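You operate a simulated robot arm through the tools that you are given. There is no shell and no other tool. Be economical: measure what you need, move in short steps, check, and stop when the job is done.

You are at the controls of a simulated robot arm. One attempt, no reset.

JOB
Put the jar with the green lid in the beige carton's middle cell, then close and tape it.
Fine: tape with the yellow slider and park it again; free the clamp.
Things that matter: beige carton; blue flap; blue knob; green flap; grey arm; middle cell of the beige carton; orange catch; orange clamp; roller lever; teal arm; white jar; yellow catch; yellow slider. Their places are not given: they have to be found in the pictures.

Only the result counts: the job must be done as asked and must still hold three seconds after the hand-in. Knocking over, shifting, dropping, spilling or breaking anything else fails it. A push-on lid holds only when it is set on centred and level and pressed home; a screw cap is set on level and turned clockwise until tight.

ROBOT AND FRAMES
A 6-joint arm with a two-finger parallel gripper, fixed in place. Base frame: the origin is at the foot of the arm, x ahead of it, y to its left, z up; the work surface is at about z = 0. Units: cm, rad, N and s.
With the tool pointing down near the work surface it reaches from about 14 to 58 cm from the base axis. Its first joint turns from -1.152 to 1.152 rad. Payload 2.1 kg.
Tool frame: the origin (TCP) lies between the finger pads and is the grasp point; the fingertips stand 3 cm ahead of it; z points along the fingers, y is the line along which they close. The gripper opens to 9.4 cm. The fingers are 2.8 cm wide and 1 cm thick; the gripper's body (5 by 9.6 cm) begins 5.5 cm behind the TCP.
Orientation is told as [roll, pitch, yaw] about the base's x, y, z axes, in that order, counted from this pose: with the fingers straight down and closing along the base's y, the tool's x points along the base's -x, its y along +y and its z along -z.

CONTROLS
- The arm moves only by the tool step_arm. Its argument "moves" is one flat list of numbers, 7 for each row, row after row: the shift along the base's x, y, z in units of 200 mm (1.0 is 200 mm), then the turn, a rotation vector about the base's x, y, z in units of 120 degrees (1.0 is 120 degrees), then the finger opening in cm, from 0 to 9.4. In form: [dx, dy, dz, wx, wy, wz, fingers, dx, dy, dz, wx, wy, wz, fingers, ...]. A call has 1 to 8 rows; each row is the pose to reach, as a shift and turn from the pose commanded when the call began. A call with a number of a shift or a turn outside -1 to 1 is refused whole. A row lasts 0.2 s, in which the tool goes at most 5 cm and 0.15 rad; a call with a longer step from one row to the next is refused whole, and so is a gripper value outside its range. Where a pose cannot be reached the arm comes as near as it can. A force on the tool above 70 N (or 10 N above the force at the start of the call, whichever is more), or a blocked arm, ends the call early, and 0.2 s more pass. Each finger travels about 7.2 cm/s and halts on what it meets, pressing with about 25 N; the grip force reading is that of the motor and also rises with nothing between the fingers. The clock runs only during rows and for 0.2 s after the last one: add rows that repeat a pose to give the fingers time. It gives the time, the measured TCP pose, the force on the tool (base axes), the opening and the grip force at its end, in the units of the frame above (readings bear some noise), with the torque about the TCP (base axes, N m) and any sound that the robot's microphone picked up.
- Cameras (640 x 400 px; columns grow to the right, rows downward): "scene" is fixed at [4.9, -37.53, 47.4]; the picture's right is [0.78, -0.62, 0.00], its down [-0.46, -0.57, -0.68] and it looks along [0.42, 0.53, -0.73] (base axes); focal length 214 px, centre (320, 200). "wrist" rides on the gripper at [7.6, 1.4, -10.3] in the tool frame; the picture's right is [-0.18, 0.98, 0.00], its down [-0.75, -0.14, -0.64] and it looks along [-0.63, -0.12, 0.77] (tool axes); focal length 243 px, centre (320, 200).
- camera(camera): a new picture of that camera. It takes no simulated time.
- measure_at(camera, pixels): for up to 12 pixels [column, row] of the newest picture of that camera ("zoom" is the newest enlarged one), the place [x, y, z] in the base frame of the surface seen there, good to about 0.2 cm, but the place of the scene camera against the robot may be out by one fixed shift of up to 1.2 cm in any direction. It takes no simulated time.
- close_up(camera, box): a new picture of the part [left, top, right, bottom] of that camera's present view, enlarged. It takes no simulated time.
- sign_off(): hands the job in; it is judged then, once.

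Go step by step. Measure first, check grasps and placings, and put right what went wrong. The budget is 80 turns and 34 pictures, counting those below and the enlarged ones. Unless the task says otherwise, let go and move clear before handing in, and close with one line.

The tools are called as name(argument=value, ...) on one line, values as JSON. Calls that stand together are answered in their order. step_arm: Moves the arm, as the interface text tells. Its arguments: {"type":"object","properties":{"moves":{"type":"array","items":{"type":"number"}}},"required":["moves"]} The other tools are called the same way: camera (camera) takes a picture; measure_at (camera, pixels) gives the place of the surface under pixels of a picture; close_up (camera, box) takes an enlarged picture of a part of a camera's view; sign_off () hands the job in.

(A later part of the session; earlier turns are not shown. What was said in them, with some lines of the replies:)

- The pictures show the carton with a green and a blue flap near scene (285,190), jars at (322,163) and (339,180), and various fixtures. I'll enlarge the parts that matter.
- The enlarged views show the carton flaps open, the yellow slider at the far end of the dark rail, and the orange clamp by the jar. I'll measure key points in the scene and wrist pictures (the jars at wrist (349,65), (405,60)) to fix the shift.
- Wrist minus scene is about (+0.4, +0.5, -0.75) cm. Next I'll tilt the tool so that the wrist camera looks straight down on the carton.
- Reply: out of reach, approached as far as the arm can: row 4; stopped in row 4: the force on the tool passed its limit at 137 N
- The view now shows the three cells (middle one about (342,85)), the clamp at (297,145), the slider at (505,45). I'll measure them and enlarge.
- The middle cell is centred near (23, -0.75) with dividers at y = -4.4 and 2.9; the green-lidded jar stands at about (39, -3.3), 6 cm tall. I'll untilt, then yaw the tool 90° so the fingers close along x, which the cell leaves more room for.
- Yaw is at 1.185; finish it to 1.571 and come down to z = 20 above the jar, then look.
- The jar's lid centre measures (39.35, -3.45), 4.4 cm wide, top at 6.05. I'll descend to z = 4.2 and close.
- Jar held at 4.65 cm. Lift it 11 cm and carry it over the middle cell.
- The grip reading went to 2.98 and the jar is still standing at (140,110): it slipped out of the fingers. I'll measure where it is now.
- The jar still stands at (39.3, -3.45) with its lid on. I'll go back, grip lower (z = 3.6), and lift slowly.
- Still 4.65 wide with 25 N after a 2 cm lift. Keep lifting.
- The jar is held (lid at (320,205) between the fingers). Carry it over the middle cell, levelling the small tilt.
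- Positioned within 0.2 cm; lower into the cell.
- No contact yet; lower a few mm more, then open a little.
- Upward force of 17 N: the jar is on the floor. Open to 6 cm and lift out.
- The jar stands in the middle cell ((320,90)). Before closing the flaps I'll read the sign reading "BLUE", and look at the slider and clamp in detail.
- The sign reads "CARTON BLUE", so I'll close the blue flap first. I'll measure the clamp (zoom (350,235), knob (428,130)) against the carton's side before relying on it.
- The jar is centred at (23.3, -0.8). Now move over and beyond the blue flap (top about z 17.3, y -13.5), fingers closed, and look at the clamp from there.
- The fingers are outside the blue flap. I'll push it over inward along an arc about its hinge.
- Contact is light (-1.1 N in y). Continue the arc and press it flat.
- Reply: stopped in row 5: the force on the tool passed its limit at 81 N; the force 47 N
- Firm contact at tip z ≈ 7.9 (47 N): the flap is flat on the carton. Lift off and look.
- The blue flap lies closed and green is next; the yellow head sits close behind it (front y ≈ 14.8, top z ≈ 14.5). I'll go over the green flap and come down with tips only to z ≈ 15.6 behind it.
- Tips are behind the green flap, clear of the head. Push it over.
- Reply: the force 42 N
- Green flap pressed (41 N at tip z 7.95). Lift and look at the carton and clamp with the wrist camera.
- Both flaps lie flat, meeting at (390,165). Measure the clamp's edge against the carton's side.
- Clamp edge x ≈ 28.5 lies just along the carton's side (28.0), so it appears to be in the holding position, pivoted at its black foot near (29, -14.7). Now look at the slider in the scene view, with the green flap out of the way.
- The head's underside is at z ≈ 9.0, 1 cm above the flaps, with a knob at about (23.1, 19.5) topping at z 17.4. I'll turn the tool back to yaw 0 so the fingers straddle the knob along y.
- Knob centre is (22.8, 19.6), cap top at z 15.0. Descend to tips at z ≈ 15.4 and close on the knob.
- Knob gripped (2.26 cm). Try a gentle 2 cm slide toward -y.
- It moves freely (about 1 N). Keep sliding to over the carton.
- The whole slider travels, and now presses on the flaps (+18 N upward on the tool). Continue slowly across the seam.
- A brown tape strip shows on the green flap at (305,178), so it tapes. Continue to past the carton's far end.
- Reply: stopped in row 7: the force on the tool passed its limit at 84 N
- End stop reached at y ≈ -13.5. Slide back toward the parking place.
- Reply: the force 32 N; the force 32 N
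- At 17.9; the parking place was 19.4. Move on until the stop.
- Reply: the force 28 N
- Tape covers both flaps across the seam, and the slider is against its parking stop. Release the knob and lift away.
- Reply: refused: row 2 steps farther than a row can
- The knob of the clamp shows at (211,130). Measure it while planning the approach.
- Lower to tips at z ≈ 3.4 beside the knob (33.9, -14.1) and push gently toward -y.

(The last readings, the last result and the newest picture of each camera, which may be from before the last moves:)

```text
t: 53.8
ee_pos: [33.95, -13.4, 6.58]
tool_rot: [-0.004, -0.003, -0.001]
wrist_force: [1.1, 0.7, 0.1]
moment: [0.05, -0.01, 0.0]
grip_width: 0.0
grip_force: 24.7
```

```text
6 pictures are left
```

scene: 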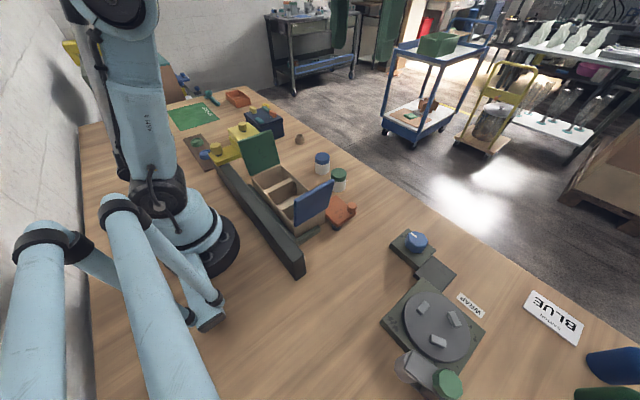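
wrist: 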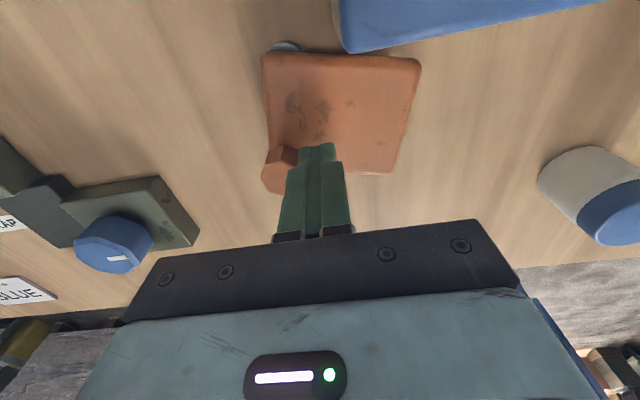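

The clamp swings about its pivot at (285,46) with little force. Follow the arc to swing it well clear.

step_arm(moves=[0.0275, -0.045, 0, 0, 0, 0, 0, 0.0275, -0.085, 0, 0, 0, 0, 0, 0.0275, -0.125, 0, 0, 0, 0, 0, 0.015, -0.17, 0, 0, 0, 0, 0, 0, -0.215, 0, 0, 0, 0, 0, -0.035, -0.25, 0, 0, 0, 0, 0, -0.07, -0.285, 0, 0, 0, 0, 0, -0.07, -0.285, 0, 0, 0, 0, 0])

camera(camera="wrist")

```text
t: 55.6
ee_pos: [32.73, -19.12, 6.55]
tool_rot: [-0.004, -0.001, -0.001]
wrist_force: [0.1, -0.3, 0.3]
moment: [0.0, -0.02, 0.0]
grip_width: 0.0
grip_force: 24.9
```

```text
5 pictures are left
```

wrist: 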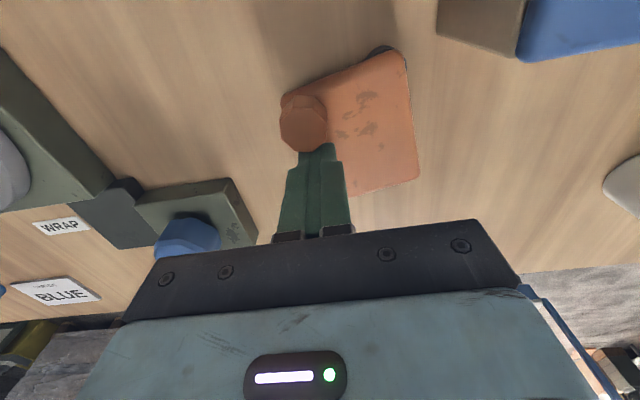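

It has swung around 65°. Push a little further to make sure it reaches its open position.

step_arm(moves=[-0.04, -0.015, 0, 0, 0, 0, 0, -0.08, -0.025, 0, 0, 0, 0, 0, -0.12, -0.025, 0, 0, 0, 0, 0, -0.12, -0.025, 0, 0, 0, 0, 0])

```text
t: 56.4
ee_pos: [31.69, -19.36, 6.6]
tool_rot: [-0.002, -0.035, 0.008]
wrist_force: [8.1, 0.7, 0.1]
moment: [0.13, -0.12, 0.01]
grip_width: 0.0
grip_force: 24.8
stopped in row 3: the force on the tool passed its limit at 78 N (the readings are from after the stop); the commanded pose is now the measured one
```

End stop felt (force peak), so the clamp is fully open. Back off, lift and take final looks.

step_arm(moves=[0.03, 0.01, 0, 0, 0, 0, 0, 0.05, 0.02, 0.1, 0, 0, 0, 0, 0.1, 0.05, 0.3, 0, 0, 0, 0, 0.2, 0.05, 0.5, 0, 0, 0, 0, 0.4, 0.05, 0.7, 0, 0, 0, 0, 0.4, 0.05, 0.9, 0, 0, 0, 0, 0.4, 0.05, 0.9, 0, 0, 0, 0])

close_up(camera="scene", box=[170, 100, 390, 260])

```text
refused: row 5 steps farther than a row can; nothing moved
```

```text
2.50 times, centred on (280, 180) of scene
```

zoom: 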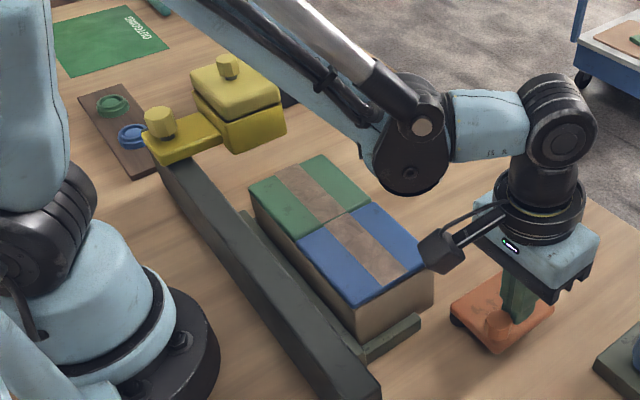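

The move was refused for a too-long row; the picture shows the clamp swung away and the carton taped. Back off with shorter rows.

step_arm(moves=[0.03, 0.01, 0, 0, 0.008, 0, 0, 0.05, 0.02, 0.1, 0, 0.016, 0, 0, 0.1, 0.05, 0.3, 0, 0.016, 0, 0, 0.15, 0.05, 0.5, 0, 0.016, 0, 0, 0.2, 0.05, 0.7, 0, 0.016, 0, 0, 0.25, 0.05, 0.9, 0, 0.016, 0, 0, 0.25, 0.05, 0.9, 0, 0.016, 0, 0])

close_up(camera="scene", box=[170, 100, 390, 260])

```text
t: 58.0
ee_pos: [36.45, -18.36, 24.76]
tool_rot: [-0.002, 0.002, 0.008]
wrist_force: [-0.1, 0.6, 0.8]
moment: [-0.01, 0.03, 0.0]
grip_width: 0.0
grip_force: 25.3
```

```text
2.50 times, centred on (280, 180) of scene
```

zoom: 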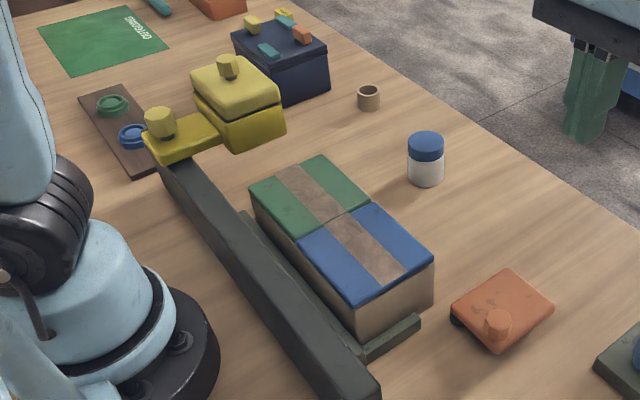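

The carton is closed and taped across the seam, the slider is parked, the clamp is swung open, and the arm is clear. Handing in.

sign_off()

```text
The job is handed in.
```

The green-lidded jar is in the carton's middle cell. The carton is closed and taped, the yellow slider is parked, and the orange clamp is open.
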